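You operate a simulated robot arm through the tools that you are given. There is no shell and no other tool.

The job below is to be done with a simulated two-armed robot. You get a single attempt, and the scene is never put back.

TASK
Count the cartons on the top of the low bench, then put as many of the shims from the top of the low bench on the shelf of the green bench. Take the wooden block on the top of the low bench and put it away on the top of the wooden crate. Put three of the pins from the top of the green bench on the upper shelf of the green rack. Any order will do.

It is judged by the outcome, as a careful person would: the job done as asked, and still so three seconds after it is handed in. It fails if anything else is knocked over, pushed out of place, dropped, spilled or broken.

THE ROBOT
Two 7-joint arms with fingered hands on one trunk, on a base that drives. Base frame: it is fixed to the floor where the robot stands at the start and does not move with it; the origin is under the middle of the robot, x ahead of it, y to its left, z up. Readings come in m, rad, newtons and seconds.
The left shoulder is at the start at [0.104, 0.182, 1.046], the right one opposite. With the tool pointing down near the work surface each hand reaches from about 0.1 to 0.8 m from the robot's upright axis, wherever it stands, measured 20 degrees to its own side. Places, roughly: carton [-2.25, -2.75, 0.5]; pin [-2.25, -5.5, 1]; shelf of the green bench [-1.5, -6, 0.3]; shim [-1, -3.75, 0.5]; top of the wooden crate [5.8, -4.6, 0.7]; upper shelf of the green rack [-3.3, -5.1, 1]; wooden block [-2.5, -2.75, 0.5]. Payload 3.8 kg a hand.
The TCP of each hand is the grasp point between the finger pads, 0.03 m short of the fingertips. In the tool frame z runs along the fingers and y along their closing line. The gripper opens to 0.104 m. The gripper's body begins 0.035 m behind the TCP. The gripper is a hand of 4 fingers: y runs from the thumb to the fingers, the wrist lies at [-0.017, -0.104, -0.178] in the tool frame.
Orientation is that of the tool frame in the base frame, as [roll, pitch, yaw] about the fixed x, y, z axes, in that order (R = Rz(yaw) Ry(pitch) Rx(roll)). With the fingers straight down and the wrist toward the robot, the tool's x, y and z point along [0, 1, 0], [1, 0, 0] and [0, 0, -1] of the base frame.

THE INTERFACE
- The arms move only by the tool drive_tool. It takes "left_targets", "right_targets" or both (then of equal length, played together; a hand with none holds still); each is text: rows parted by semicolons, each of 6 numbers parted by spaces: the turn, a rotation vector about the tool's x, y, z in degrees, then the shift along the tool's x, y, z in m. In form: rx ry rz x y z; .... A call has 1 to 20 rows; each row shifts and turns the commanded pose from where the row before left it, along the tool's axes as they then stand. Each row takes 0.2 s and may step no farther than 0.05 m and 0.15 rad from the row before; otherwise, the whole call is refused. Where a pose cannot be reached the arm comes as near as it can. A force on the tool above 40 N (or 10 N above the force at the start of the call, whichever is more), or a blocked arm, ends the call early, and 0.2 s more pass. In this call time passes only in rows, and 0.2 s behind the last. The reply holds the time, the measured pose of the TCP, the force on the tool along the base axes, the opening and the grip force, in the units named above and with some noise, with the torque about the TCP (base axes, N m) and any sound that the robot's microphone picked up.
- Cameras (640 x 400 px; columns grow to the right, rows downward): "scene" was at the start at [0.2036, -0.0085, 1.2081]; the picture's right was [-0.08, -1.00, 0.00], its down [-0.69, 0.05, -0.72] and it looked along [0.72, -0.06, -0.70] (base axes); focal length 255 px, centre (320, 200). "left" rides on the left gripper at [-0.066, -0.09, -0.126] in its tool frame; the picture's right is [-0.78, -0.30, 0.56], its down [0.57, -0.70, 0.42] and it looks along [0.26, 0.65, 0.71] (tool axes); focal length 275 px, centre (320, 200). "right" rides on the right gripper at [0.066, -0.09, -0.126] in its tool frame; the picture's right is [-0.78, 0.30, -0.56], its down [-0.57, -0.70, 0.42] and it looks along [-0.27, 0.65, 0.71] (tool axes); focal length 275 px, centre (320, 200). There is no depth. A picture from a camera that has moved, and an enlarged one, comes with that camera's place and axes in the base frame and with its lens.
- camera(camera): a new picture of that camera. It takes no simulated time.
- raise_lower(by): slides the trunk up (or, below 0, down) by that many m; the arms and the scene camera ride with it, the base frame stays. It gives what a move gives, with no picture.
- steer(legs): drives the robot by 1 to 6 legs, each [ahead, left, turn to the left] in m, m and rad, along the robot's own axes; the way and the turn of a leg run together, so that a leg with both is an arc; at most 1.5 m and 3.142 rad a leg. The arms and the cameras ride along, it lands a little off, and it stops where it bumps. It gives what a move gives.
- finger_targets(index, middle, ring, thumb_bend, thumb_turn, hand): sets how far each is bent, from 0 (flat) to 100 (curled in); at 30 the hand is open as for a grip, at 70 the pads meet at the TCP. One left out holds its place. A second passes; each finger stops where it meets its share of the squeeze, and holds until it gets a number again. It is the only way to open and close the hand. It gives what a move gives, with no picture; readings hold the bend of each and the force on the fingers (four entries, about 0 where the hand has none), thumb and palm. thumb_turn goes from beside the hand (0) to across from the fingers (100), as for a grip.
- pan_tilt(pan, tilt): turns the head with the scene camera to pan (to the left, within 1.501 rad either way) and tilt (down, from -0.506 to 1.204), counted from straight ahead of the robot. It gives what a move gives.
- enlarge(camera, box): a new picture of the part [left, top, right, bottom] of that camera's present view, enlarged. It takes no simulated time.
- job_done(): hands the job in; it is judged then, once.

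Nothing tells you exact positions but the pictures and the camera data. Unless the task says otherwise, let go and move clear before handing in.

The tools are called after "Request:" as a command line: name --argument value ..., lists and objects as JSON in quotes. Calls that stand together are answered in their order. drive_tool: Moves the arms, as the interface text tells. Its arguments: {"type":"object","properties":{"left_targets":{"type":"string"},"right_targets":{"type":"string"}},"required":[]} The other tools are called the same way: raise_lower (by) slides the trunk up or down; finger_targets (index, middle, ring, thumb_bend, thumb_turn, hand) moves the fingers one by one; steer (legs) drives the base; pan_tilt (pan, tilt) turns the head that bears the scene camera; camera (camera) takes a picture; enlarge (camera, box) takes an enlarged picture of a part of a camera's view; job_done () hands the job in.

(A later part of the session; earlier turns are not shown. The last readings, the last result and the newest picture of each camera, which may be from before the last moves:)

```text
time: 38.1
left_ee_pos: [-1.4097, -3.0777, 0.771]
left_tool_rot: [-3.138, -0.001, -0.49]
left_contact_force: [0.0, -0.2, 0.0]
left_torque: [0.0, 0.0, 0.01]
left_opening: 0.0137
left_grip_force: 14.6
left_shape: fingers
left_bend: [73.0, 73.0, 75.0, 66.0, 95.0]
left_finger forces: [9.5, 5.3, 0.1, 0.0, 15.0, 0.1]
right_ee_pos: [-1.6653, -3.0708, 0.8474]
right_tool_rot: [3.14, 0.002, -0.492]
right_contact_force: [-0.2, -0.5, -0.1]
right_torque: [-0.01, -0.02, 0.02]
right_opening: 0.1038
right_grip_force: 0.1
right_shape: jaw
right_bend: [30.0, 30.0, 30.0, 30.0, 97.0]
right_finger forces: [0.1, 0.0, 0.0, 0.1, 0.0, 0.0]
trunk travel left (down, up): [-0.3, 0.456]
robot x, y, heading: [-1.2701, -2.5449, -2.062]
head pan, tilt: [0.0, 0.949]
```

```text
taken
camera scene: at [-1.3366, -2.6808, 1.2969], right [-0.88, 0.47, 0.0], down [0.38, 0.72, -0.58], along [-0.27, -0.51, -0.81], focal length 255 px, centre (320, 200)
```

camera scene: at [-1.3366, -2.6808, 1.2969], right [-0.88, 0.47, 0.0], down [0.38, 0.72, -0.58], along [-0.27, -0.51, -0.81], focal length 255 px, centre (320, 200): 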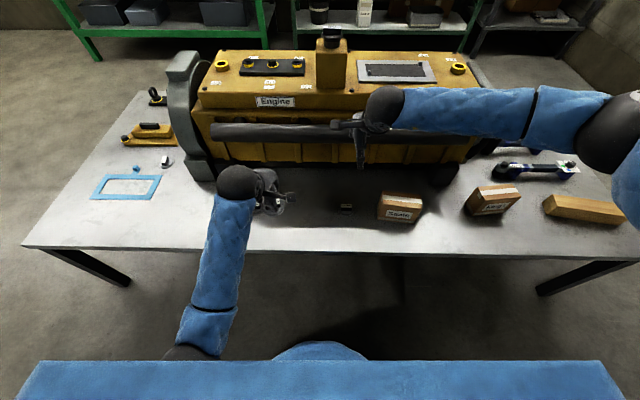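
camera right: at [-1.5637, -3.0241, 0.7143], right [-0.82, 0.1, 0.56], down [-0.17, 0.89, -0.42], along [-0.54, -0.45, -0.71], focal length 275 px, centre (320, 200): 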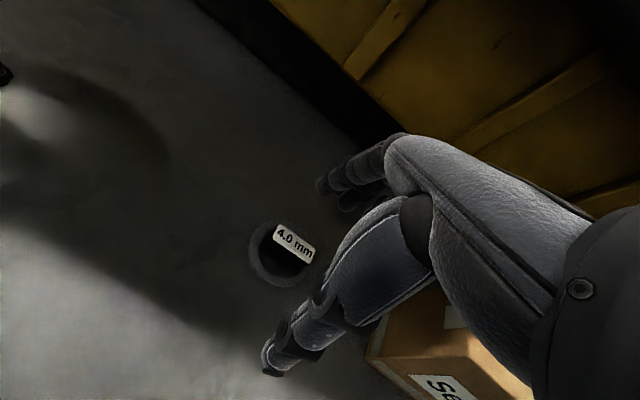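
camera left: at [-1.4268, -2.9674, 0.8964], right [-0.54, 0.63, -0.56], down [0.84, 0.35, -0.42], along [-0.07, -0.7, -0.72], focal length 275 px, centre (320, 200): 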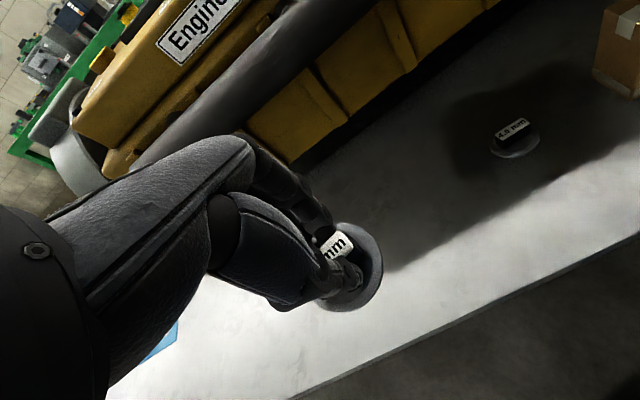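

The 3.0 mm shim is lifted and held. I raise the left hand further, then lower the trunk so the right arm can reach the 4.0 mm shim.

Request:
drive_tool --left_targets "0 0 0 0.03 -0.03 -0.025; 0 0 0 0.03 -0.02 -0.03; 0 0 0 0.03 0 -0.03; 0 0 0 0 0 -0.03"

Request:
raise_lower --by -0.18

Request:
camera --camera "right"

Request:
camera --camera "scene"

```text
time: 39.1
left_ee_pos: [-1.309, -3.0742, 0.885]
left_tool_rot: [-3.138, 0.0, -0.492]
left_contact_force: [-0.1, 0.2, -2.3]
left_torque: [-0.04, 0.0, -0.02]
left_opening: 0.0135
left_grip_force: 14.6
left_shape: fingers
left_bend: [73.0, 74.0, 75.0, 66.0, 95.0]
left_finger forces: [9.4, 5.1, 0.0, 0.0, 14.9, 0.1]
right_ee_pos: [-1.6652, -3.0719, 0.8467]
right_tool_rot: [-3.14, 0.0, -0.49]
right_contact_force: [0.8, -0.1, -0.3]
right_torque: [-0.01, 0.03, 0.03]
right_opening: 0.1037
right_grip_force: 0.1
right_shape: jaw
right_bend: [30.0, 30.0, 30.0, 30.0, 97.0]
right_finger forces: [0.0, 0.1, 0.0, 0.1, 0.0, 0.0]
trunk travel left (down, up): [-0.3, 0.456]
robot x, y, heading: [-1.2743, -2.5515, -2.064]
head pan, tilt: [0.0, 0.949]
```

```text
time: 41.1
left_ee_pos: [-1.3095, -3.077, 0.7052]
left_tool_rot: [3.141, 0.0, -0.491]
left_contact_force: [0.3, 0.1, -2.1]
left_torque: [-0.01, -0.02, -0.04]
left_opening: 0.0135
left_grip_force: 14.1
left_shape: fingers
left_bend: [73.0, 74.0, 75.0, 66.0, 95.0]
left_finger forces: [9.3, 5.1, 0.0, 0.1, 14.8, 0.0]
right_ee_pos: [-1.6633, -3.0716, 0.6689]
right_tool_rot: [3.14, 0.001, -0.491]
right_contact_force: [-0.1, -1.0, -0.2]
right_torque: [-0.02, 0.01, 0.01]
right_opening: 0.1039
right_grip_force: 0.1
right_shape: jaw
right_bend: [30.0, 30.0, 30.0, 30.0, 97.0]
right_finger forces: [0.1, 0.0, 0.1, 0.0, 0.0, 0.1]
trunk travel left (down, up): [-0.12, 0.636]
robot x, y, heading: [-1.2729, -2.5481, -2.059]
head pan, tilt: [0.0, 0.949]
```

```text
taken
camera right: at [-1.5638, -3.023, 0.7947], right [-0.82, 0.11, 0.56], down [-0.17, 0.89, -0.43], along [-0.54, -0.45, -0.71], focal length 275 px, centre (320, 200)
```

right: 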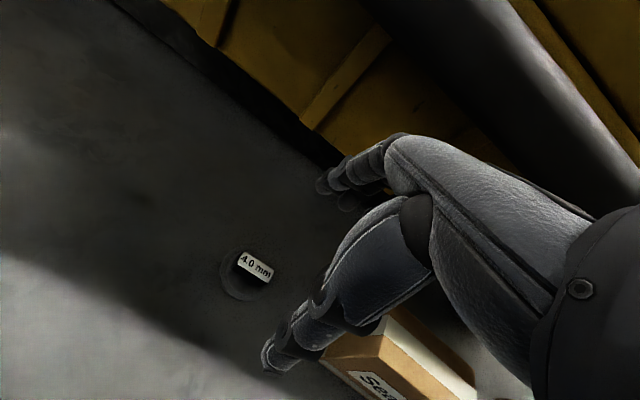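

```text
taken
camera scene: at [-1.3789, -2.7602, 1.1105], right [-0.88, 0.47, 0.0], down [0.38, 0.72, -0.58], along [-0.27, -0.51, -0.81], focal length 255 px, centre (320, 200)
```

scene: 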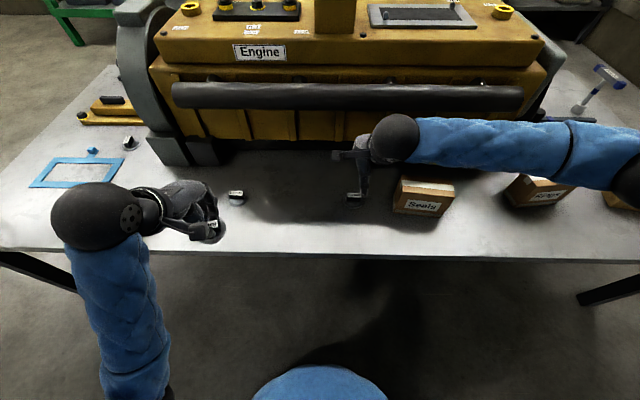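

The 4.0 mm shim lies about 26 mm ahead of the right TCP. I align the right hand and descend to grasp height.

Request:
drive_tool --right_targets "0 0 0 0.003 0.025 0; 0 0 0 0 0 0.035; 0 0 0 0 0 0.035; 0 0 0 0 0 0.03; 0 0 0 0 0 0.02"

Request:
camera --camera "right"

```text
time: 42.3
left_ee_pos: [-1.3093, -3.0773, 0.7037]
left_tool_rot: [-3.139, 0.0, -0.49]
left_contact_force: [0.4, -0.7, -2.1]
left_torque: [0.0, -0.03, 0.02]
left_opening: 0.0131
left_grip_force: 14.6
left_shape: fingers
left_bend: [73.0, 74.0, 75.0, 66.0, 95.0]
left_finger forces: [9.4, 5.1, 0.1, 0.1, 14.7, 0.0]
right_ee_pos: [-1.6739, -3.0961, 0.5464]
right_tool_rot: [-3.141, 0.0, -0.49]
right_contact_force: [-0.3, -0.2, -0.8]
right_torque: [-0.01, -0.02, 0.02]
right_opening: 0.1038
right_grip_force: 0.1
right_shape: jaw
right_bend: [30.0, 30.0, 30.0, 30.0, 97.0]
right_finger forces: [0.0, 0.0, 0.0, 0.0, 0.0, 0.0]
trunk travel left (down, up): [-0.12, 0.636]
robot x, y, heading: [-1.2707, -2.5513, -2.059]
head pan, tilt: [0.0, 0.949]
```

```text
taken
camera right: at [-1.574, -3.0467, 0.6728], right [-0.82, 0.1, 0.56], down [-0.17, 0.89, -0.42], along [-0.54, -0.45, -0.71], focal length 275 px, centre (320, 200)
```

right: 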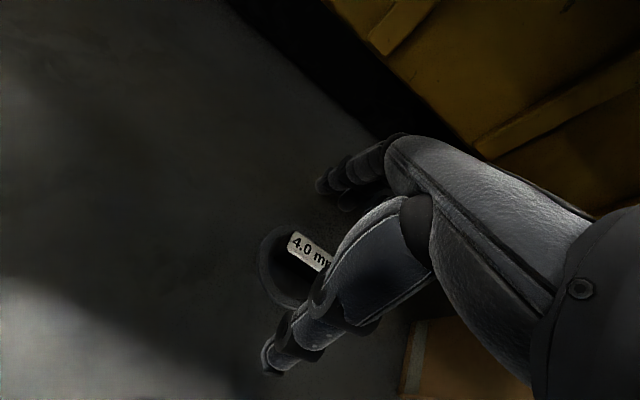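

Request:
drive_tool --right_targets "0 0 0 0 0 0.008"

Request:
finger_targets --hand "right" --index 75 --middle 75 --ring 75 --thumb_bend 75

Request:
camera --camera "right"

```text
time: 42.7
left_ee_pos: [-1.31, -3.0779, 0.7044]
left_tool_rot: [3.141, 0.0, -0.491]
left_contact_force: [-0.2, -0.3, -2.0]
left_torque: [0.06, -0.04, 0.0]
left_opening: 0.0129
left_grip_force: 14.7
left_shape: fingers
left_bend: [73.0, 74.0, 75.0, 66.0, 95.0]
left_finger forces: [9.3, 5.2, 0.1, 0.1, 14.8, 0.1]
right_ee_pos: [-1.6728, -3.0958, 0.5396]
right_tool_rot: [3.141, 0.0, -0.49]
right_contact_force: [0.2, 0.2, 0.6]
right_torque: [0.01, 0.01, 0.0]
right_opening: 0.1039
right_grip_force: 0.1
right_shape: jaw
right_bend: [30.0, 30.0, 30.0, 30.0, 97.0]
right_finger forces: [0.0, 0.0, 0.0, 0.1, 0.0, 0.1]
trunk travel left (down, up): [-0.12, 0.636]
robot x, y, heading: [-1.2741, -2.5495, -2.061]
head pan, tilt: [0.0, 0.949]
```

```text
time: 43.7
left_ee_pos: [-1.3096, -3.077, 0.7059]
left_tool_rot: [3.14, 0.0, -0.489]
left_contact_force: [-0.3, -0.7, -1.2]
left_torque: [-0.01, 0.01, 0.01]
left_opening: 0.0133
left_grip_force: 14.9
left_shape: fingers
left_bend: [73.0, 74.0, 75.0, 66.0, 95.0]
left_finger forces: [9.4, 5.1, 0.0, 0.0, 14.9, 0.0]
right_ee_pos: [-1.6734, -3.0969, 0.5395]
right_tool_rot: [3.141, -0.002, -0.492]
right_contact_force: [-1.0, -0.1, 3.1]
right_torque: [0.09, -0.06, 0.04]
right_opening: 0.0132
right_grip_force: 15.2
right_shape: fingers
right_bend: [73.0, 73.0, 75.0, 66.0, 95.0]
right_finger forces: [9.7, 5.5, 0.1, 0.0, 14.6, 0.1]
trunk travel left (down, up): [-0.12, 0.636]
robot x, y, heading: [-1.272, -2.55, -2.061]
head pan, tilt: [0.0, 0.949]
```

```text
taken
camera right: at [-1.5735, -3.0466, 0.6661], right [-0.82, 0.1, 0.56], down [-0.17, 0.89, -0.42], along [-0.54, -0.45, -0.71], focal length 275 px, centre (320, 200)
```

right: 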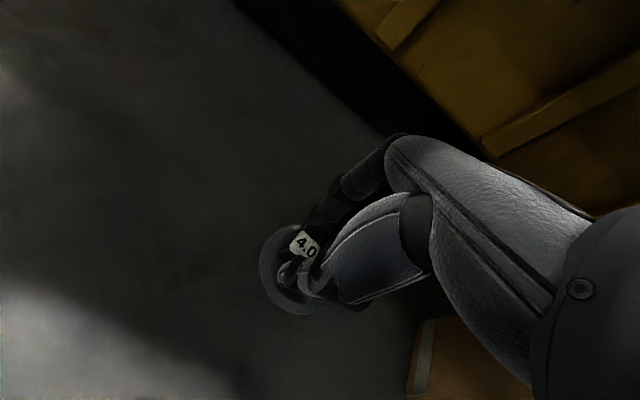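

The right hand holds the 4.0 mm shim. I lift both hands, back away from the bench, and then go around its left end towards the green bench while looking behind the engine.

Request:
drive_tool --right_targets "0 0 0 0 0 -0.02; 0 0 0 0 0 -0.045; 0 0 0 0 0 -0.045; 0 0 0 0 -0.03 -0.04; 0 0 0 0 -0.03 -0.04; 0 0 0 -0.03 -0.03 -0.02; 0 0 0 -0.04 -0.02 0" --left_targets "0 0 0 0 0 -0.01; 0 0 0 0 0 -0.01; 0 0 0 0 0 -0.01; 0 0 0 0 0 -0.01; 0 0 0 0 0 -0.01; 0 0 0 0 0 -0.01; 0 0 0 0 0 0"

Request:
camera --camera "right"

Request:
steer --legs '[[-0.6, 0, 0]]'

```text
time: 45.5
left_ee_pos: [-1.2798, -3.102, 0.742]
left_tool_rot: [3.133, -0.122, -0.46]
left_contact_force: [-0.1, -1.3, -0.9]
left_torque: [-0.03, 0.0, 0.01]
left_opening: 0.0131
left_grip_force: 14.3
left_shape: fingers
left_bend: [73.0, 74.0, 75.0, 66.0, 95.0]
left_finger forces: [9.5, 4.9, 0.0, 0.0, 14.6, 0.0]
left hand out of reach, approached as far as the arm can: row 2, 5, 6
right_ee_pos: [-1.6819, -2.9664, 0.7469]
right_tool_rot: [-3.141, 0.0, -0.49]
right_contact_force: [0.6, 0.6, -0.7]
right_torque: [-0.04, 0.0, -0.02]
right_opening: 0.0133
right_grip_force: 14.6
right_shape: fingers
right_bend: [73.0, 73.0, 75.0, 66.0, 95.0]
right_finger forces: [9.8, 5.0, 0.0, 0.1, 15.2, 0.0]
trunk travel left (down, up): [-0.12, 0.636]
robot x, y, heading: [-1.2735, -2.5477, -2.062]
head pan, tilt: [0.0, 0.949]
stopped in row 7 (left hand): the arm was blocked; the commanded pose is now the measured one
```

```text
taken
camera right: at [-1.5815, -2.9171, 0.8741], right [-0.82, 0.1, 0.56], down [-0.18, 0.89, -0.42], along [-0.54, -0.45, -0.71], focal length 275 px, centre (320, 200)
```

right: 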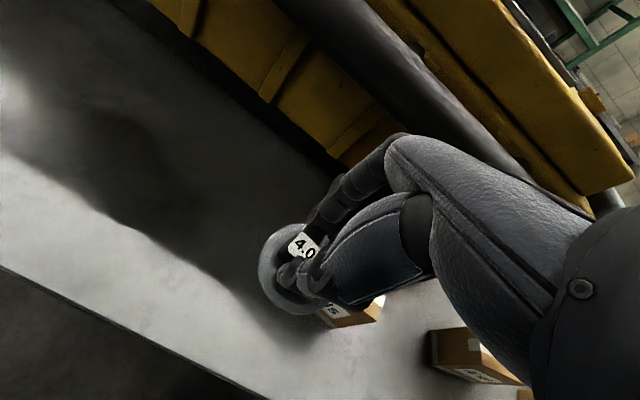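

```text
time: 48.9
left_ee_pos: [-0.9914, -2.5639, 0.7413]
left_tool_rot: [3.135, -0.124, -0.451]
left_contact_force: [-0.3, 1.2, -1.3]
left_torque: [0.0, -0.04, 0.0]
left_opening: 0.0129
left_grip_force: 14.1
left_shape: fingers
left_bend: [73.0, 74.0, 75.0, 66.0, 95.0]
left_finger forces: [9.4, 4.9, 0.1, 0.1, 14.5, 0.0]
right_ee_pos: [-1.393, -2.4319, 0.7485]
right_tool_rot: [3.14, 0.0, -0.486]
right_contact_force: [-0.2, -0.8, -1.9]
right_torque: [-0.01, 0.03, 0.01]
right_opening: 0.0134
right_grip_force: 14.8
right_shape: fingers
right_bend: [73.0, 73.0, 75.0, 66.0, 95.0]
right_finger forces: [9.9, 5.0, 0.1, 0.0, 15.1, 0.0]
trunk travel left (down, up): [-0.12, 0.636]
robot x, y, heading: [-0.9906, -2.0129, -2.06]
head pan, tilt: [0.0, 0.949]
```

Both shims are held; the left arm got a bit folded at its limit. I raise the trunk and check.

Request:
raise_lower --by 0.15

Request:
camera --camera "scene"

```text
time: 50.6
left_ee_pos: [-0.9904, -2.565, 0.891]
left_tool_rot: [3.136, -0.122, -0.454]
left_contact_force: [1.1, -0.3, -1.4]
left_torque: [0.01, -0.01, 0.01]
left_opening: 0.0134
left_grip_force: 14.0
left_shape: fingers
left_bend: [73.0, 74.0, 75.0, 66.0, 95.0]
left_finger forces: [9.3, 4.9, 0.1, 0.0, 14.6, 0.1]
right_ee_pos: [-1.3952, -2.4314, 0.8982]
right_tool_rot: [-3.14, 0.002, -0.486]
right_contact_force: [0.1, 0.0, -0.5]
right_torque: [-0.02, 0.0, 0.02]
right_opening: 0.0132
right_grip_force: 14.8
right_shape: fingers
right_bend: [73.0, 73.0, 75.0, 66.0, 95.0]
right_finger forces: [9.9, 4.9, 0.0, 0.0, 15.1, 0.0]
trunk travel left (down, up): [-0.27, 0.486]
robot x, y, heading: [-0.986, -2.0129, -2.056]
head pan, tilt: [0.0, 0.949]
```

```text
taken
camera scene: at [-1.0567, -2.1554, 1.2661], right [-0.88, 0.47, 0.0], down [0.38, 0.72, -0.58], along [-0.27, -0.51, -0.81], focal length 255 px, centre (320, 200)
```

scene: 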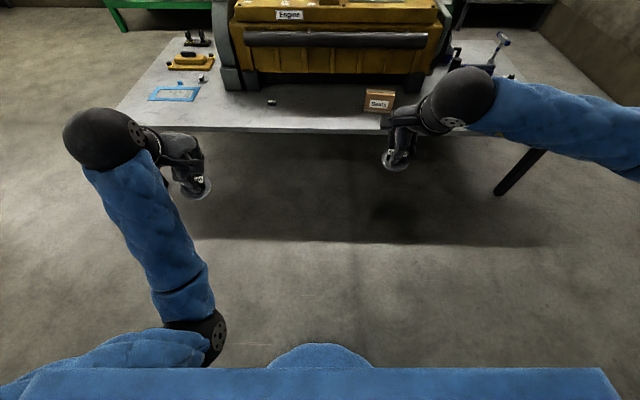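

Request:
drive_tool --left_targets "0 -3.5 0.9 0.01 0.02 0.03; 0 -3.5 0.9 0.01 0.02 0.03; 0 0 0 0.01 0 0.02"

Request:
camera --camera "scene"

```text
time: 51.5
left_ee_pos: [-0.9735, -2.6166, 0.8133]
left_tool_rot: [3.136, -0.001, -0.484]
left_contact_force: [-0.5, -0.2, -0.1]
left_torque: [0.0, -0.01, 0.01]
left_opening: 0.0129
left_grip_force: 15.0
left_shape: fingers
left_bend: [73.0, 74.0, 75.0, 66.0, 95.0]
left_finger forces: [9.4, 4.9, 0.1, 0.0, 14.6, 0.0]
right_ee_pos: [-1.3936, -2.4315, 0.8987]
right_tool_rot: [3.142, 0.001, -0.484]
right_contact_force: [0.3, -0.2, -0.8]
right_torque: [-0.04, 0.0, -0.02]
right_opening: 0.0133
right_grip_force: 15.3
right_shape: fingers
right_bend: [73.0, 73.0, 75.0, 66.0, 95.0]
right_finger forces: [9.8, 5.0, 0.1, 0.1, 15.1, 0.0]
trunk travel left (down, up): [-0.27, 0.486]
robot x, y, heading: [-0.9878, -2.0145, -2.06]
head pan, tilt: [0.0, 0.949]
```

```text
taken
camera scene: at [-1.0564, -2.155, 1.2663], right [-0.88, 0.47, 0.0], down [0.38, 0.72, -0.58], along [-0.27, -0.51, -0.81], focal length 255 px, centre (320, 200)
```

scene: 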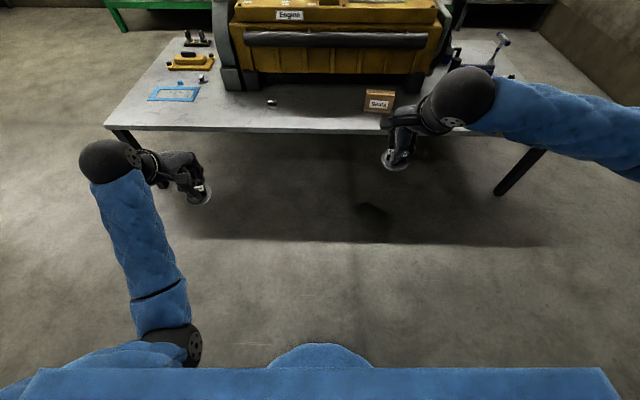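

Both arms are steady in front with the shims. I turn and drive around the left end of the low bench, keeping clear of the pillar.

Request:
steer --legs '[[0, 0, 1.184], [1.0, 0, 0], [0.93, 0, 0]]'

Request:
pan_tilt --pan -1.2 --tilt 0.45

Request:
camera --camera "scene"

```text
time: 64.0
left_ee_pos: [0.8139, -3.6839, 0.8137]
left_tool_rot: [3.138, -0.002, 0.71]
left_contact_force: [0.4, -0.1, -1.7]
left_torque: [-0.01, -0.01, 0.01]
left_opening: 0.0128
left_grip_force: 14.0
left_shape: fingers
left_bend: [73.0, 74.0, 75.0, 66.0, 95.0]
left_finger forces: [9.0, 4.8, 0.0, 0.1, 14.0, 0.0]
right_ee_pos: [0.4882, -4.0066, 0.8987]
right_tool_rot: [-3.14, 0.0, 0.711]
right_contact_force: [0.5, -1.2, -1.2]
right_torque: [0.01, -0.01, -0.02]
right_opening: 0.013
right_grip_force: 14.6
right_shape: fingers
right_bend: [73.0, 74.0, 75.0, 66.0, 95.0]
right_finger forces: [9.4, 4.8, 0.1, 0.0, 14.4, 0.1]
trunk travel left (down, up): [-0.27, 0.486]
robot x, y, heading: [0.2474, -3.4743, -0.863]
head pan, tilt: [0.0, 0.949]
```

```text
time: 65.4
left_ee_pos: [0.814, -3.6828, 0.813]
left_tool_rot: [3.138, -0.002, 0.709]
left_contact_force: [0.4, 1.0, -0.3]
left_torque: [0.02, -0.01, -0.04]
left_opening: 0.0129
left_grip_force: 13.9
left_shape: fingers
left_bend: [73.0, 74.0, 75.0, 66.0, 95.0]
left_finger forces: [9.0, 4.8, 0.0, 0.0, 14.0, 0.0]
right_ee_pos: [0.4871, -4.0063, 0.8982]
right_tool_rot: [-3.14, 0.0, 0.71]
right_contact_force: [-0.2, 0.2, -1.9]
right_torque: [0.02, 0.03, 0.04]
right_opening: 0.0132
right_grip_force: 14.3
right_shape: fingers
right_bend: [73.0, 74.0, 75.0, 66.0, 95.0]
right_finger forces: [9.4, 4.9, 0.0, 0.0, 14.5, 0.0]
trunk travel left (down, up): [-0.27, 0.486]
robot x, y, heading: [0.2535, -3.4723, -0.858]
head pan, tilt: [-1.201, 0.45]
```

```text
taken
camera scene: at [0.2646, -3.6219, 1.3082], right [-0.88, 0.47, 0.0], down [0.2, 0.38, -0.9], along [-0.42, -0.79, -0.44], focal length 255 px, centre (320, 200)
```

scene: 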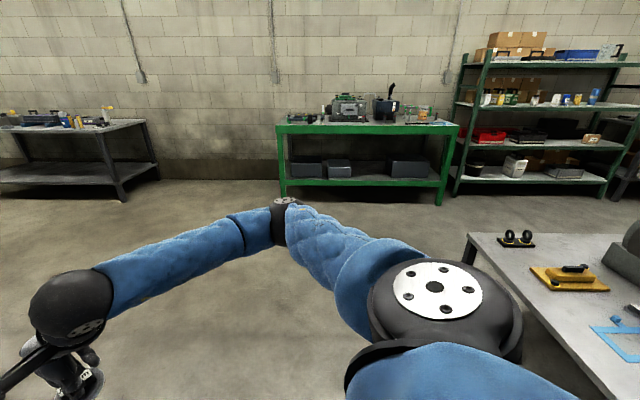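

Way is clear toward the green bench. I turn and drive to a spot between the benches, then look at the back of the low bench.

Request:
steer --legs '[[0, 0, -1.228], [0.9, 0, 0], [0.82, 0, 0]]'

Request:
pan_tilt --pan -1.5 --tilt 0.45

Request:
camera --camera "scene"

```text
time: 77.3
left_ee_pos: [-0.6486, -5.569, 0.8136]
left_tool_rot: [3.138, -0.002, -0.54]
left_contact_force: [0.4, 0.1, -2.7]
left_torque: [-0.02, 0.01, -0.01]
left_opening: 0.0126
left_grip_force: 13.2
left_shape: fingers
left_bend: [74.0, 74.0, 75.0, 66.0, 95.0]
left_finger forces: [8.6, 4.6, 0.0, 0.0, 13.4, 0.0]
right_ee_pos: [-1.0582, -5.3634, 0.8972]
right_tool_rot: [-3.137, -0.002, -0.539]
right_contact_force: [0.7, 0.0, -0.1]
right_torque: [0.03, -0.03, -0.03]
right_opening: 0.0126
right_grip_force: 13.6
right_shape: fingers
right_bend: [73.0, 74.0, 75.0, 66.0, 95.0]
right_finger forces: [8.9, 4.7, 0.1, 0.0, 14.0, 0.1]
trunk travel left (down, up): [-0.27, 0.486]
robot x, y, heading: [-0.6272, -4.9661, -2.11]
head pan, tilt: [-1.201, 0.45]
```

```text
time: 78.1
left_ee_pos: [-0.6482, -5.5693, 0.8144]
left_tool_rot: [3.138, -0.002, -0.54]
left_contact_force: [-0.5, -0.4, -2.4]
left_torque: [0.01, -0.01, 0.01]
left_opening: 0.0125
left_grip_force: 13.4
left_shape: fingers
left_bend: [74.0, 74.0, 75.0, 66.0, 95.0]
left_finger forces: [8.7, 4.6, 0.0, 0.1, 13.4, 0.0]
right_ee_pos: [-1.0578, -5.363, 0.8995]
right_tool_rot: [-3.14, -0.001, -0.542]
right_contact_force: [-0.1, 1.0, -1.6]
right_torque: [0.03, 0.02, 0.0]
right_opening: 0.0124
right_grip_force: 13.9
right_shape: fingers
right_bend: [73.0, 74.0, 75.0, 66.0, 95.0]
right_finger forces: [8.9, 4.8, 0.1, 0.1, 13.9, 0.1]
trunk travel left (down, up): [-0.27, 0.486]
robot x, y, heading: [-0.6282, -4.9658, -2.115]
head pan, tilt: [-1.499, 0.45]
```

```text
taken
camera scene: at [-0.7501, -5.0006, 1.3083], right [0.45, 0.89, 0.0], down [0.39, -0.2, -0.9], along [-0.8, 0.41, -0.44], focal length 255 px, centre (320, 200)
```

scene: 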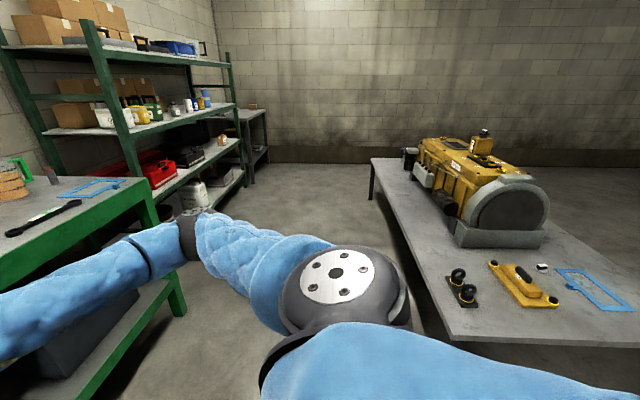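

Request:
enlarge --camera "scene" --box '[350, 110, 600, 270]'

Request:
enlarge --camera "scene" --box '[0, 40, 260, 210]'

```text
2.50 times, centred on (475, 190) of scene
camera zoom: at [-0.7501, -5.0006, 1.3083], right [0.45, 0.89, 0.0], down [0.39, -0.2, -0.9], along [-0.8, 0.41, -0.44], focal length 637 px, centre (-68, 225)
```

zoom: 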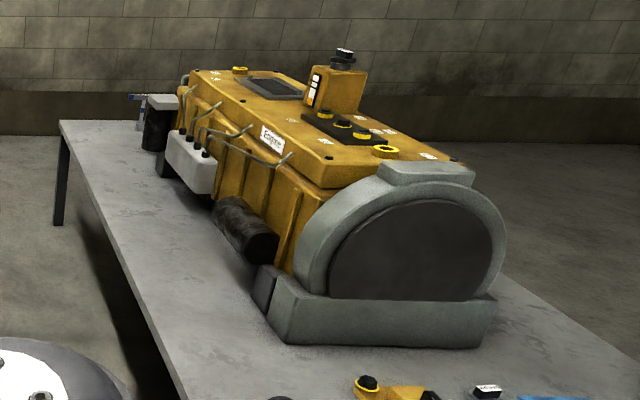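

```text
2.35 times, centred on (130, 125) of scene
camera zoom: at [-0.7501, -5.0006, 1.3083], right [0.45, 0.89, 0.0], down [0.39, -0.2, -0.9], along [-0.8, 0.41, -0.44], focal length 600 px, centre (767, 376)
```

zoom: 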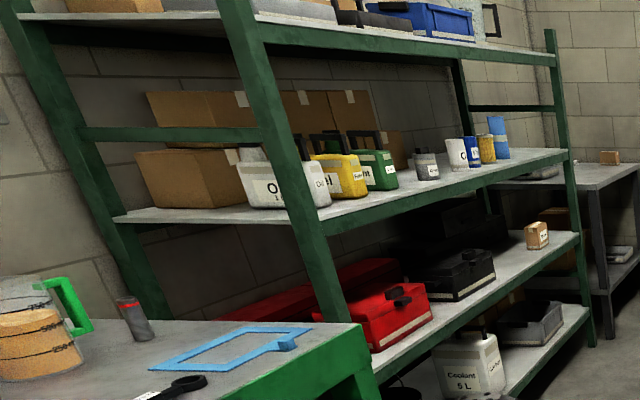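

Behind the engine there are no cartons on the back strip of the low bench, so the count is two so far (Seals, Rings). Now I look at the green bench and its shelf ahead.

Request:
pan_tilt --pan 0 --tilt 0.7

Request:
camera --camera "scene"

```text
time: 79.7
left_ee_pos: [-0.6475, -5.5696, 0.8129]
left_tool_rot: [3.138, -0.001, -0.538]
left_contact_force: [0.0, 0.2, -0.7]
left_torque: [0.01, 0.01, 0.01]
left_opening: 0.0123
left_grip_force: 13.2
left_shape: fingers
left_bend: [74.0, 74.0, 75.0, 66.0, 95.0]
left_finger forces: [8.5, 4.7, 0.0, 0.0, 13.4, 0.0]
right_ee_pos: [-1.0561, -5.3622, 0.8973]
right_tool_rot: [-3.138, -0.001, -0.539]
right_contact_force: [-0.3, 0.6, -1.9]
right_torque: [0.02, 0.03, 0.0]
right_opening: 0.0127
right_grip_force: 13.4
right_shape: fingers
right_bend: [73.0, 74.0, 75.0, 66.0, 95.0]
right_finger forces: [8.8, 4.6, 0.0, 0.0, 13.9, 0.1]
trunk travel left (down, up): [-0.27, 0.486]
robot x, y, heading: [-0.6279, -4.9649, -2.106]
head pan, tilt: [0.0, 0.7]
```

```text
taken
camera scene: at [-0.7117, -5.1148, 1.2861], right [-0.86, 0.51, 0.0], down [0.33, 0.55, -0.76], along [-0.39, -0.66, -0.64], focal length 255 px, centre (320, 200)
```

scene: 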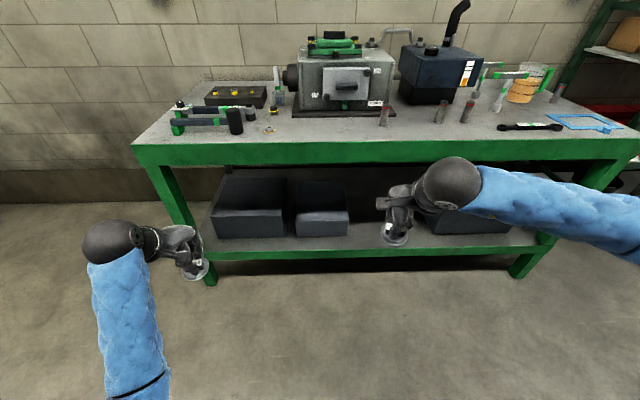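

The green bench's front edge faces me; its shelf (z≈0.30) has a free gap about 0.42 m wide between the middle and right grey boxes. I shift right to line up with that gap and lower the trunk before moving in.

Request:
steer --legs '[[0, -0.37, 0.03]]'

Request:
raise_lower --by -0.2

Request:
camera --camera "scene"

```text
time: 82.0
left_ee_pos: [-0.9542, -5.3817, 0.8137]
left_tool_rot: [3.138, -0.002, -0.507]
left_contact_force: [-0.1, 0.7, -0.1]
left_torque: [-0.04, 0.01, 0.01]
left_opening: 0.0122
left_grip_force: 13.6
left_shape: fingers
left_bend: [74.0, 74.0, 75.0, 66.0, 95.0]
left_finger forces: [8.5, 4.6, 0.1, 0.0, 13.5, 0.0]
right_ee_pos: [-1.3692, -5.1903, 0.898]
right_tool_rot: [-3.141, -0.002, -0.507]
right_contact_force: [-0.7, 0.5, -1.8]
right_torque: [0.03, 0.02, -0.04]
right_opening: 0.0128
right_grip_force: 13.3
right_shape: fingers
right_bend: [73.0, 74.0, 75.0, 66.0, 95.0]
right_finger forces: [9.0, 4.7, 0.0, 0.0, 13.9, 0.1]
trunk travel left (down, up): [-0.27, 0.486]
robot x, y, heading: [-0.9515, -4.7795, -2.081]
head pan, tilt: [0.0, 0.7]
```

```text
time: 84.2
left_ee_pos: [-0.9541, -5.3823, 0.6143]
left_tool_rot: [3.137, -0.002, -0.507]
left_contact_force: [-0.2, 0.2, -1.4]
left_torque: [0.01, -0.01, -0.03]
left_opening: 0.0124
left_grip_force: 13.1
left_shape: fingers
left_bend: [74.0, 74.0, 75.0, 66.0, 95.0]
left_finger forces: [8.7, 4.6, 0.0, 0.0, 13.4, 0.0]
right_ee_pos: [-1.3687, -5.1887, 0.6984]
right_tool_rot: [3.142, 0.0, -0.505]
right_contact_force: [0.1, 0.0, -0.9]
right_torque: [0.03, -0.03, 0.02]
right_opening: 0.0127
right_grip_force: 14.1
right_shape: fingers
right_bend: [73.0, 74.0, 75.0, 66.0, 95.0]
right_finger forces: [9.0, 4.6, 0.0, 0.1, 13.9, 0.0]
trunk travel left (down, up): [-0.07, 0.686]
robot x, y, heading: [-0.9537, -4.7776, -2.079]
head pan, tilt: [0.0, 0.7]
```

```text
taken
camera scene: at [-1.0845, -5.025, 1.0769], right [-0.87, 0.49, 0.0], down [0.31, 0.56, -0.76], along [-0.37, -0.67, -0.64], focal length 255 px, centre (320, 200)
```

scene: 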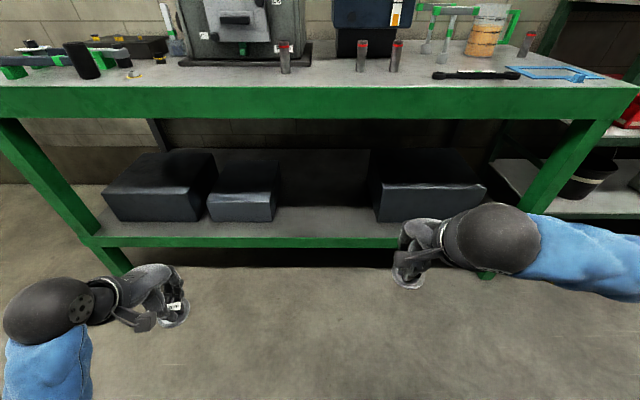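

I can see the shelf gap straight ahead (edge about 0.96 m in front). I lower a little more, bring the right hand down, and drive in so the hands end just in front of the shelf.

Request:
raise_lower --by -0.06

Request:
drive_tool --right_targets "0 0 0 0 0 0.04; 0 0 0 0 0 0.04; 0 0 0 0 0 0.03"

Request:
steer --legs '[[0.34, -0.06, 0]]'

Request:
camera --camera "scene"

```text
time: 85.2
left_ee_pos: [-0.9542, -5.3815, 0.5547]
left_tool_rot: [3.136, -0.002, -0.507]
left_contact_force: [-0.6, -0.1, -0.9]
left_torque: [-0.02, 0.0, -0.01]
left_opening: 0.0123
left_grip_force: 13.0
left_shape: fingers
left_bend: [74.0, 74.0, 75.0, 66.0, 95.0]
left_finger forces: [8.6, 4.6, 0.0, 0.1, 13.4, 0.0]
right_ee_pos: [-1.3703, -5.1885, 0.6375]
right_tool_rot: [-3.141, -0.001, -0.507]
right_contact_force: [-0.6, 0.6, -1.9]
right_torque: [-0.02, 0.02, 0.04]
right_opening: 0.0123
right_grip_force: 13.9
right_shape: fingers
right_bend: [73.0, 74.0, 75.0, 66.0, 95.0]
right_finger forces: [9.0, 4.6, 0.0, 0.0, 14.1, 0.0]
trunk travel left (down, up): [-0.01, 0.746]
robot x, y, heading: [-0.9557, -4.7774, -2.076]
head pan, tilt: [0.0, 0.7]
```

```text
time: 86.0
left_ee_pos: [-0.9542, -5.383, 0.5541]
left_tool_rot: [3.137, -0.001, -0.507]
left_contact_force: [0.1, 1.0, -1.1]
left_torque: [0.0, -0.01, 0.03]
left_opening: 0.0123
left_grip_force: 13.1
left_shape: fingers
left_bend: [74.0, 74.0, 75.0, 66.0, 95.0]
left_finger forces: [8.7, 4.6, 0.1, 0.1, 13.5, 0.1]
right_ee_pos: [-1.3673, -5.1911, 0.5261]
right_tool_rot: [-3.141, 0.0, -0.506]
right_contact_force: [-0.1, -0.6, -1.3]
right_torque: [-0.01, 0.03, -0.01]
right_opening: 0.0126
right_grip_force: 13.3
right_shape: fingers
right_bend: [73.0, 74.0, 75.0, 66.0, 95.0]
right_finger forces: [8.9, 4.7, 0.0, 0.0, 13.9, 0.0]
trunk travel left (down, up): [-0.01, 0.746]
robot x, y, heading: [-0.952, -4.7755, -2.077]
head pan, tilt: [0.0, 0.7]
```

```text
time: 88.3
left_ee_pos: [-1.1729, -5.652, 0.5539]
left_tool_rot: [3.138, -0.002, -0.51]
left_contact_force: [0.3, 0.1, -1.7]
left_torque: [0.0, -0.02, -0.01]
left_opening: 0.0123
left_grip_force: 13.4
left_shape: fingers
left_bend: [74.0, 74.0, 75.0, 66.0, 95.0]
left_finger forces: [8.6, 4.6, 0.0, 0.1, 13.4, 0.0]
right_ee_pos: [-1.5868, -5.4607, 0.5281]
right_tool_rot: [-3.141, 0.0, -0.506]
right_contact_force: [0.2, -0.5, -1.1]
right_torque: [-0.01, 0.02, 0.02]
right_opening: 0.0127
right_grip_force: 14.1
right_shape: fingers
right_bend: [73.0, 74.0, 75.0, 66.0, 95.0]
right_finger forces: [8.9, 4.8, 0.0, 0.0, 14.0, 0.1]
trunk travel left (down, up): [-0.01, 0.746]
robot x, y, heading: [-1.1701, -5.048, -2.076]
head pan, tilt: [0.0, 0.7]
```

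```text
taken
camera scene: at [-1.3226, -5.3294, 1.012], right [-0.87, 0.49, 0.0], down [0.31, 0.56, -0.76], along [-0.37, -0.67, -0.64], focal length 255 px, centre (320, 200)
```

scene: 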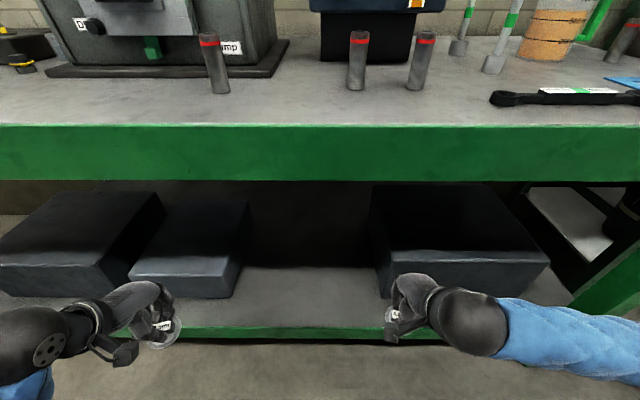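

The shelf edge is about 0.63 m ahead and the gap spans from 0.25 m left to 0.21 m right of me. I bring both shims in low under the bench top and over the shelf.

Request:
drive_tool --left_targets "0 0 0 -0.04 0 0.028; 0 0 0 -0.04 0 0.028; 0 0 0 -0.04 0 0.028; 0 0 0 -0.04 0 0.028; 0 0 0 0 0.045 0; 0 0 0 0 0.045 0; 0 0 0 0 0.045 0; 0 0 0 0 0.045 0" --right_targets "0 0 0 0.021 0 0.025; 0 0 0 0.021 0 0.025; 0 0 0 0.021 0 0.025; 0 0 0 0.021 0 0.025; 0 0 0 0 0.037 0; 0 0 0 0 0.037 0; 0 0 0 0 0.037 0; 0 0 0 0 0.037 0"

Request:
camera --camera "scene"

Request:
camera --camera "left"

Request:
camera --camera "right"

```text
time: 90.1
left_ee_pos: [-1.4004, -5.7356, 0.4423]
left_tool_rot: [3.137, -0.002, -0.508]
left_contact_force: [0.3, -0.1, -0.7]
left_torque: [-0.02, 0.03, 0.01]
left_opening: 0.0121
left_grip_force: 13.5
left_shape: fingers
left_bend: [74.0, 74.0, 75.0, 66.0, 95.0]
left_finger forces: [8.7, 4.6, 0.0, 0.0, 13.6, 0.0]
right_ee_pos: [-1.5866, -5.6304, 0.4262]
right_tool_rot: [-3.139, 0.001, -0.506]
right_contact_force: [0.6, -0.2, -0.6]
right_torque: [-0.01, 0.02, -0.05]
right_opening: 0.0125
right_grip_force: 14.2
right_shape: fingers
right_bend: [74.0, 74.0, 75.0, 66.0, 95.0]
right_finger forces: [8.9, 4.9, 0.0, 0.0, 14.1, 0.0]
trunk travel left (down, up): [-0.01, 0.746]
robot x, y, heading: [-1.1742, -5.0498, -2.074]
head pan, tilt: [0.0, 0.7]
```

```text
taken
camera scene: at [-1.3227, -5.3294, 1.0119], right [-0.87, 0.49, 0.0], down [0.31, 0.56, -0.76], along [-0.37, -0.67, -0.64], focal length 255 px, centre (320, 200)
```

scene: 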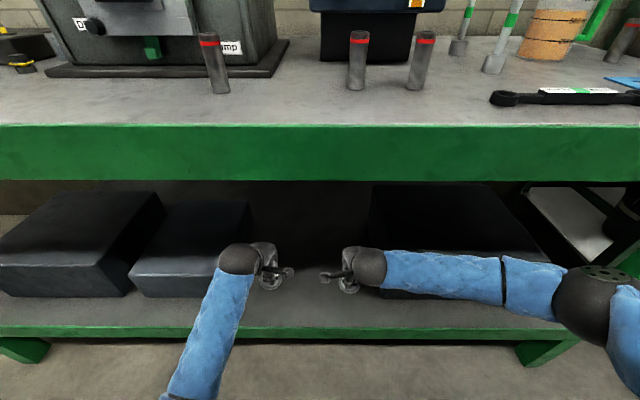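

```text
taken
camera left: at [-1.4148, -5.6237, 0.5676], right [-0.53, 0.63, -0.56], down [0.84, 0.33, -0.43], along [-0.08, -0.7, -0.71], focal length 275 px, centre (320, 200)
```

left: 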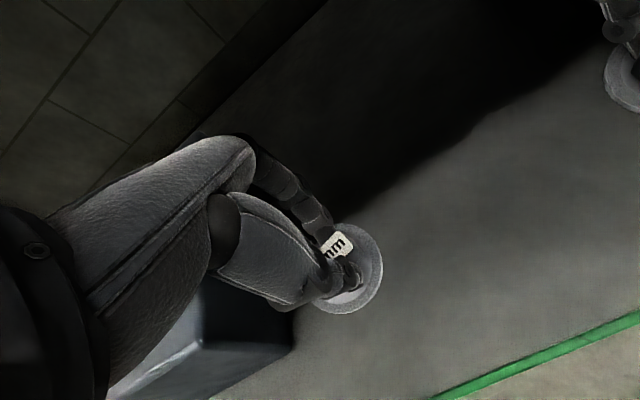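

```text
taken
camera right: at [-1.4868, -5.5826, 0.5524], right [-0.82, 0.12, 0.56], down [-0.16, 0.89, -0.42], along [-0.55, -0.44, -0.71], focal length 275 px, centre (320, 200)
```

right: 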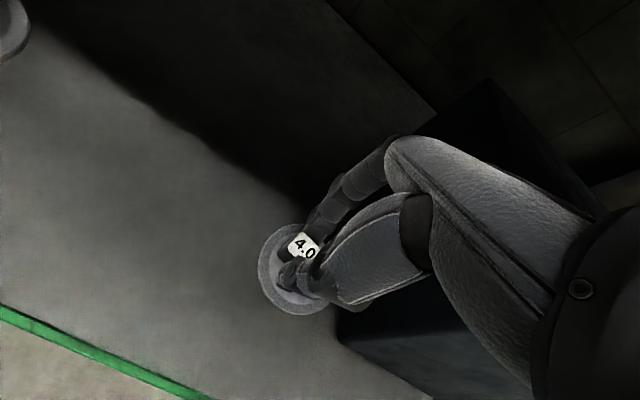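

Both shims hover over the free part of the shelf. I lower both to near the surface.

Request:
drive_tool --left_targets "0 0 0 0 0 0.03; 0 0 0 0 0 0.03; 0 0 0 0 0 0.025; 0 0 0 0 0 0.005" --right_targets "0 0 0 0 0 0.025; 0 0 0 0 0 0.025; 0 0 0 0 0 0.02; 0 0 0 0 0 0.003"

Request:
camera --camera "left"

Request:
camera --camera "right"

```text
time: 91.1
left_ee_pos: [-1.4, -5.7331, 0.3528]
left_tool_rot: [3.138, -0.002, -0.506]
left_contact_force: [0.3, -0.2, -1.5]
left_torque: [-0.02, 0.02, 0.0]
left_opening: 0.012
left_grip_force: 13.8
left_shape: fingers
left_bend: [74.0, 74.0, 75.0, 66.0, 95.0]
left_finger forces: [8.6, 4.8, 0.0, 0.0, 13.6, 0.0]
right_ee_pos: [-1.5852, -5.6298, 0.355]
right_tool_rot: [-3.141, -0.001, -0.505]
right_contact_force: [0.0, -0.8, -1.3]
right_torque: [0.02, -0.02, -0.02]
right_opening: 0.0126
right_grip_force: 14.1
right_shape: fingers
right_bend: [74.0, 74.0, 75.0, 66.0, 95.0]
right_finger forces: [8.9, 4.8, 0.1, 0.0, 13.9, 0.0]
trunk travel left (down, up): [-0.01, 0.746]
robot x, y, heading: [-1.1701, -5.046, -2.074]
head pan, tilt: [0.0, 0.7]
```

```text
taken
camera left: at [-1.414, -5.6218, 0.4776], right [-0.53, 0.63, -0.56], down [0.84, 0.33, -0.43], along [-0.08, -0.7, -0.71], focal length 275 px, centre (320, 200)
```

left: 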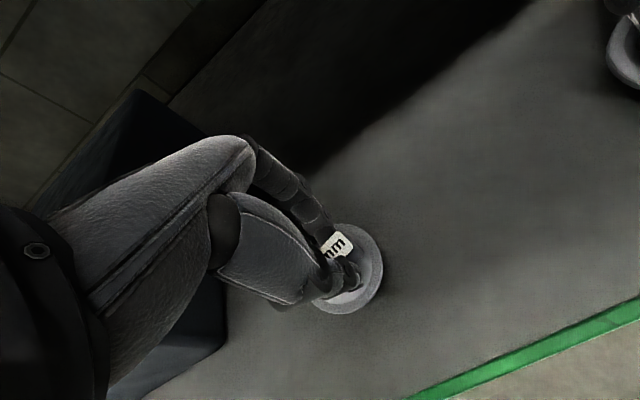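

```text
taken
camera right: at [-1.4856, -5.5822, 0.4798], right [-0.82, 0.12, 0.56], down [-0.16, 0.89, -0.42], along [-0.55, -0.44, -0.71], focal length 275 px, centre (320, 200)
```

right: 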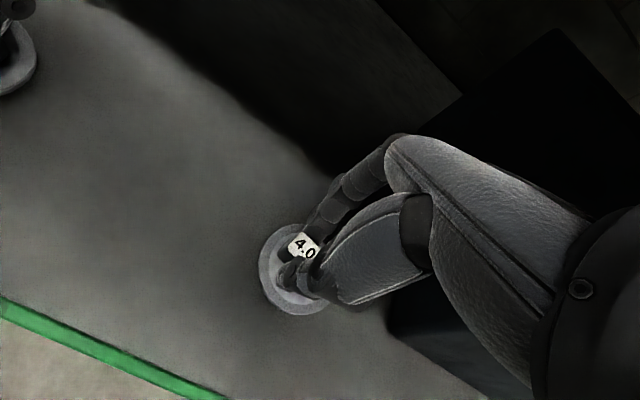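

Request:
drive_tool --left_targets "0 0 0 0 0 0.005; 0 0 0 0 0 0.004" --right_targets "0 0 0 0 0 0.006; 0 0 0 0 0 0.005"

```text
time: 91.7
left_ee_pos: [-1.3996, -5.734, 0.3425]
left_tool_rot: [3.138, -0.005, -0.506]
left_contact_force: [0.0, 0.6, -1.2]
left_torque: [-0.02, -0.03, 0.01]
left_opening: 0.0122
left_grip_force: 13.4
left_shape: fingers
left_bend: [74.0, 74.0, 75.0, 66.0, 95.0]
left_finger forces: [8.8, 4.7, 0.0, 0.0, 13.6, 0.0]
right_ee_pos: [-1.5865, -5.6314, 0.3434]
right_tool_rot: [-3.14, 0.0, -0.506]
right_contact_force: [0.1, -0.4, -1.9]
right_torque: [-0.01, 0.0, 0.04]
right_opening: 0.0125
right_grip_force: 13.3
right_shape: fingers
right_bend: [74.0, 74.0, 75.0, 66.0, 95.0]
right_finger forces: [8.9, 4.8, 0.0, 0.0, 13.9, 0.0]
trunk travel left (down, up): [-0.01, 0.746]
robot x, y, heading: [-1.1733, -5.0486, -2.078]
head pan, tilt: [0.0, 0.7]
```

Request:
drive_tool --left_targets "0 0 0 0 0 0.002; 0 0 0 0 0 0.002" --right_targets "0 0 0 0 0 0.002; 0 0 0 0 0 0.002"

Request:
enlarge --camera "left" --box '[240, 200, 440, 330]'

Request:
enlarge --camera "right" --box '[200, 200, 400, 330]'

```text
time: 92.3
left_ee_pos: [-1.4002, -5.7329, 0.3397]
left_tool_rot: [3.135, -0.002, -0.508]
left_contact_force: [0.9, -0.7, 2.3]
left_torque: [0.07, 0.0, 0.02]
left_opening: 0.0121
left_grip_force: 13.8
left_shape: fingers
left_bend: [74.0, 74.0, 75.0, 66.0, 95.0]
left_finger forces: [9.4, 4.4, 0.0, 0.0, 12.8, 0.0]
right_ee_pos: [-1.5864, -5.6317, 0.3404]
right_tool_rot: [3.141, 0.0, -0.505]
right_contact_force: [0.1, -0.4, 1.8]
right_torque: [0.06, -0.1, -0.03]
right_opening: 0.0125
right_grip_force: 13.4
right_shape: fingers
right_bend: [74.0, 74.0, 75.0, 66.0, 95.0]
right_finger forces: [9.4, 4.6, 0.0, 0.1, 13.3, 0.0]
trunk travel left (down, up): [-0.01, 0.746]
robot x, y, heading: [-1.1693, -5.0498, -2.08]
head pan, tilt: [0.0, 0.7]
```

```text
3.08 times, centred on (340, 265) of left
camera zoom: at [-1.4141, -5.6219, 0.4651], right [-0.54, 0.63, -0.56], down [0.84, 0.33, -0.43], along [-0.08, -0.7, -0.71], focal length 847 px, centre (258, 0)
```

zoom: 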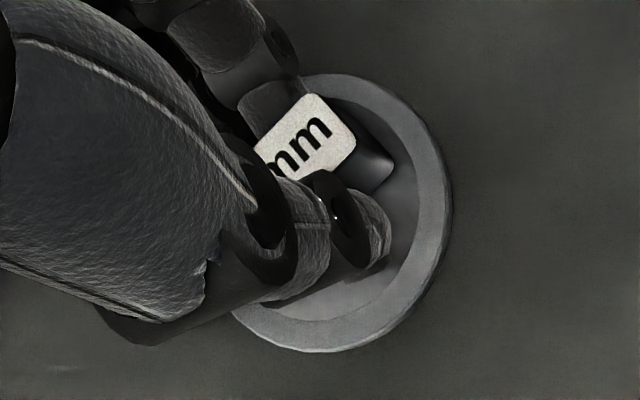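

```text
3.08 times, centred on (300, 265) of right
camera zoom: at [-1.4857, -5.5834, 0.4661], right [-0.82, 0.12, 0.56], down [-0.16, 0.89, -0.42], along [-0.55, -0.44, -0.71], focal length 847 px, centre (382, 0)
```

zoom: 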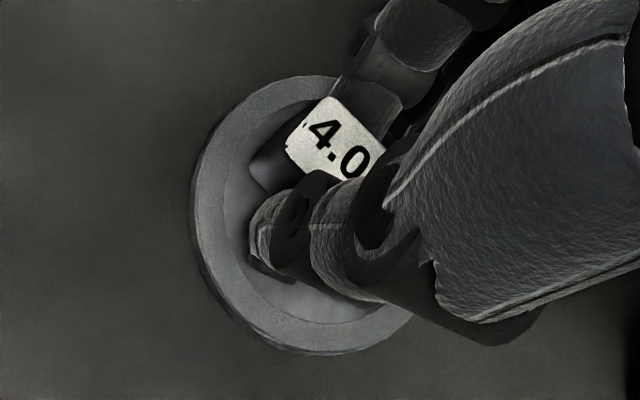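

Force readings show both shims touching the shelf. I open both hands.

Request:
finger_targets --hand "left" --index 30 --middle 30 --ring 30 --thumb_bend 30

Request:
finger_targets --hand "right" --index 30 --middle 30 --ring 30 --thumb_bend 30

Request:
camera --camera "left"

Request:
camera --camera "right"

```text
time: 93.3
left_ee_pos: [-1.4003, -5.7322, 0.34]
left_tool_rot: [3.138, -0.001, -0.509]
left_contact_force: [0.1, 0.0, 0.8]
left_torque: [0.01, 0.0, -0.04]
left_opening: 0.1043
left_grip_force: 0.1
left_shape: fingers
left_bend: [30.0, 30.0, 30.0, 30.0, 97.0]
left_finger forces: [0.1, 0.0, 0.0, 0.0, 0.0, 0.1]
right_ee_pos: [-1.5874, -5.6299, 0.3391]
right_tool_rot: [-3.14, -0.002, -0.506]
right_contact_force: [-0.6, -0.2, 3.1]
right_torque: [0.03, -0.04, 0.0]
right_opening: 0.0125
right_grip_force: 14.3
right_shape: fingers
right_bend: [74.0, 74.0, 75.0, 66.0, 95.0]
right_finger forces: [9.9, 4.9, 0.1, 0.1, 13.0, 0.0]
trunk travel left (down, up): [-0.01, 0.746]
robot x, y, heading: [-1.1724, -5.0522, -2.079]
head pan, tilt: [0.0, 0.7]
```

```text
time: 94.3
left_ee_pos: [-1.3999, -5.7341, 0.3387]
left_tool_rot: [3.138, -0.001, -0.508]
left_contact_force: [-1.1, 0.1, -0.7]
left_torque: [0.0, 0.01, 0.01]
left_opening: 0.1043
left_grip_force: 0.0
left_shape: fingers
left_bend: [30.0, 30.0, 30.0, 30.0, 97.0]
left_finger forces: [0.1, 0.1, 0.0, 0.0, 0.0, 0.1]
right_ee_pos: [-1.5853, -5.632, 0.3379]
right_tool_rot: [-3.14, 0.0, -0.506]
right_contact_force: [0.5, 0.3, 0.1]
right_torque: [-0.01, 0.0, 0.0]
right_opening: 0.1041
right_grip_force: 0.1
right_shape: fingers
right_bend: [30.0, 30.0, 30.0, 30.0, 97.0]
right_finger forces: [0.0, 0.0, 0.1, 0.0, 0.0, 0.0]
trunk travel left (down, up): [-0.01, 0.746]
robot x, y, heading: [-1.1701, -5.0472, -2.077]
head pan, tilt: [0.0, 0.7]
```

```text
taken
camera left: at [-1.4139, -5.6217, 0.4642], right [-0.53, 0.63, -0.56], down [0.84, 0.33, -0.43], along [-0.08, -0.7, -0.71], focal length 275 px, centre (320, 200)
```

left: 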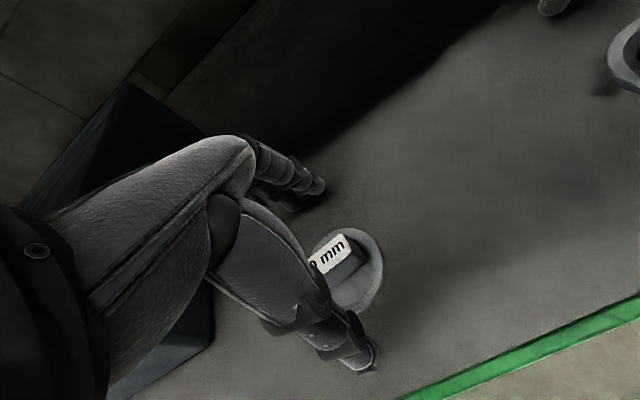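

```text
taken
camera right: at [-1.4855, -5.5832, 0.4654], right [-0.82, 0.12, 0.56], down [-0.16, 0.89, -0.42], along [-0.55, -0.44, -0.71], focal length 275 px, centre (320, 200)
```

right: 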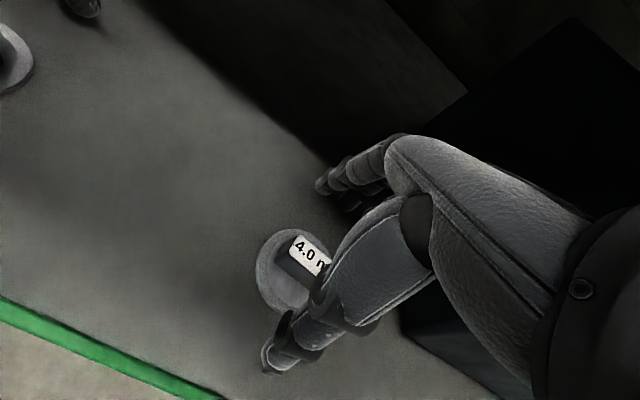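

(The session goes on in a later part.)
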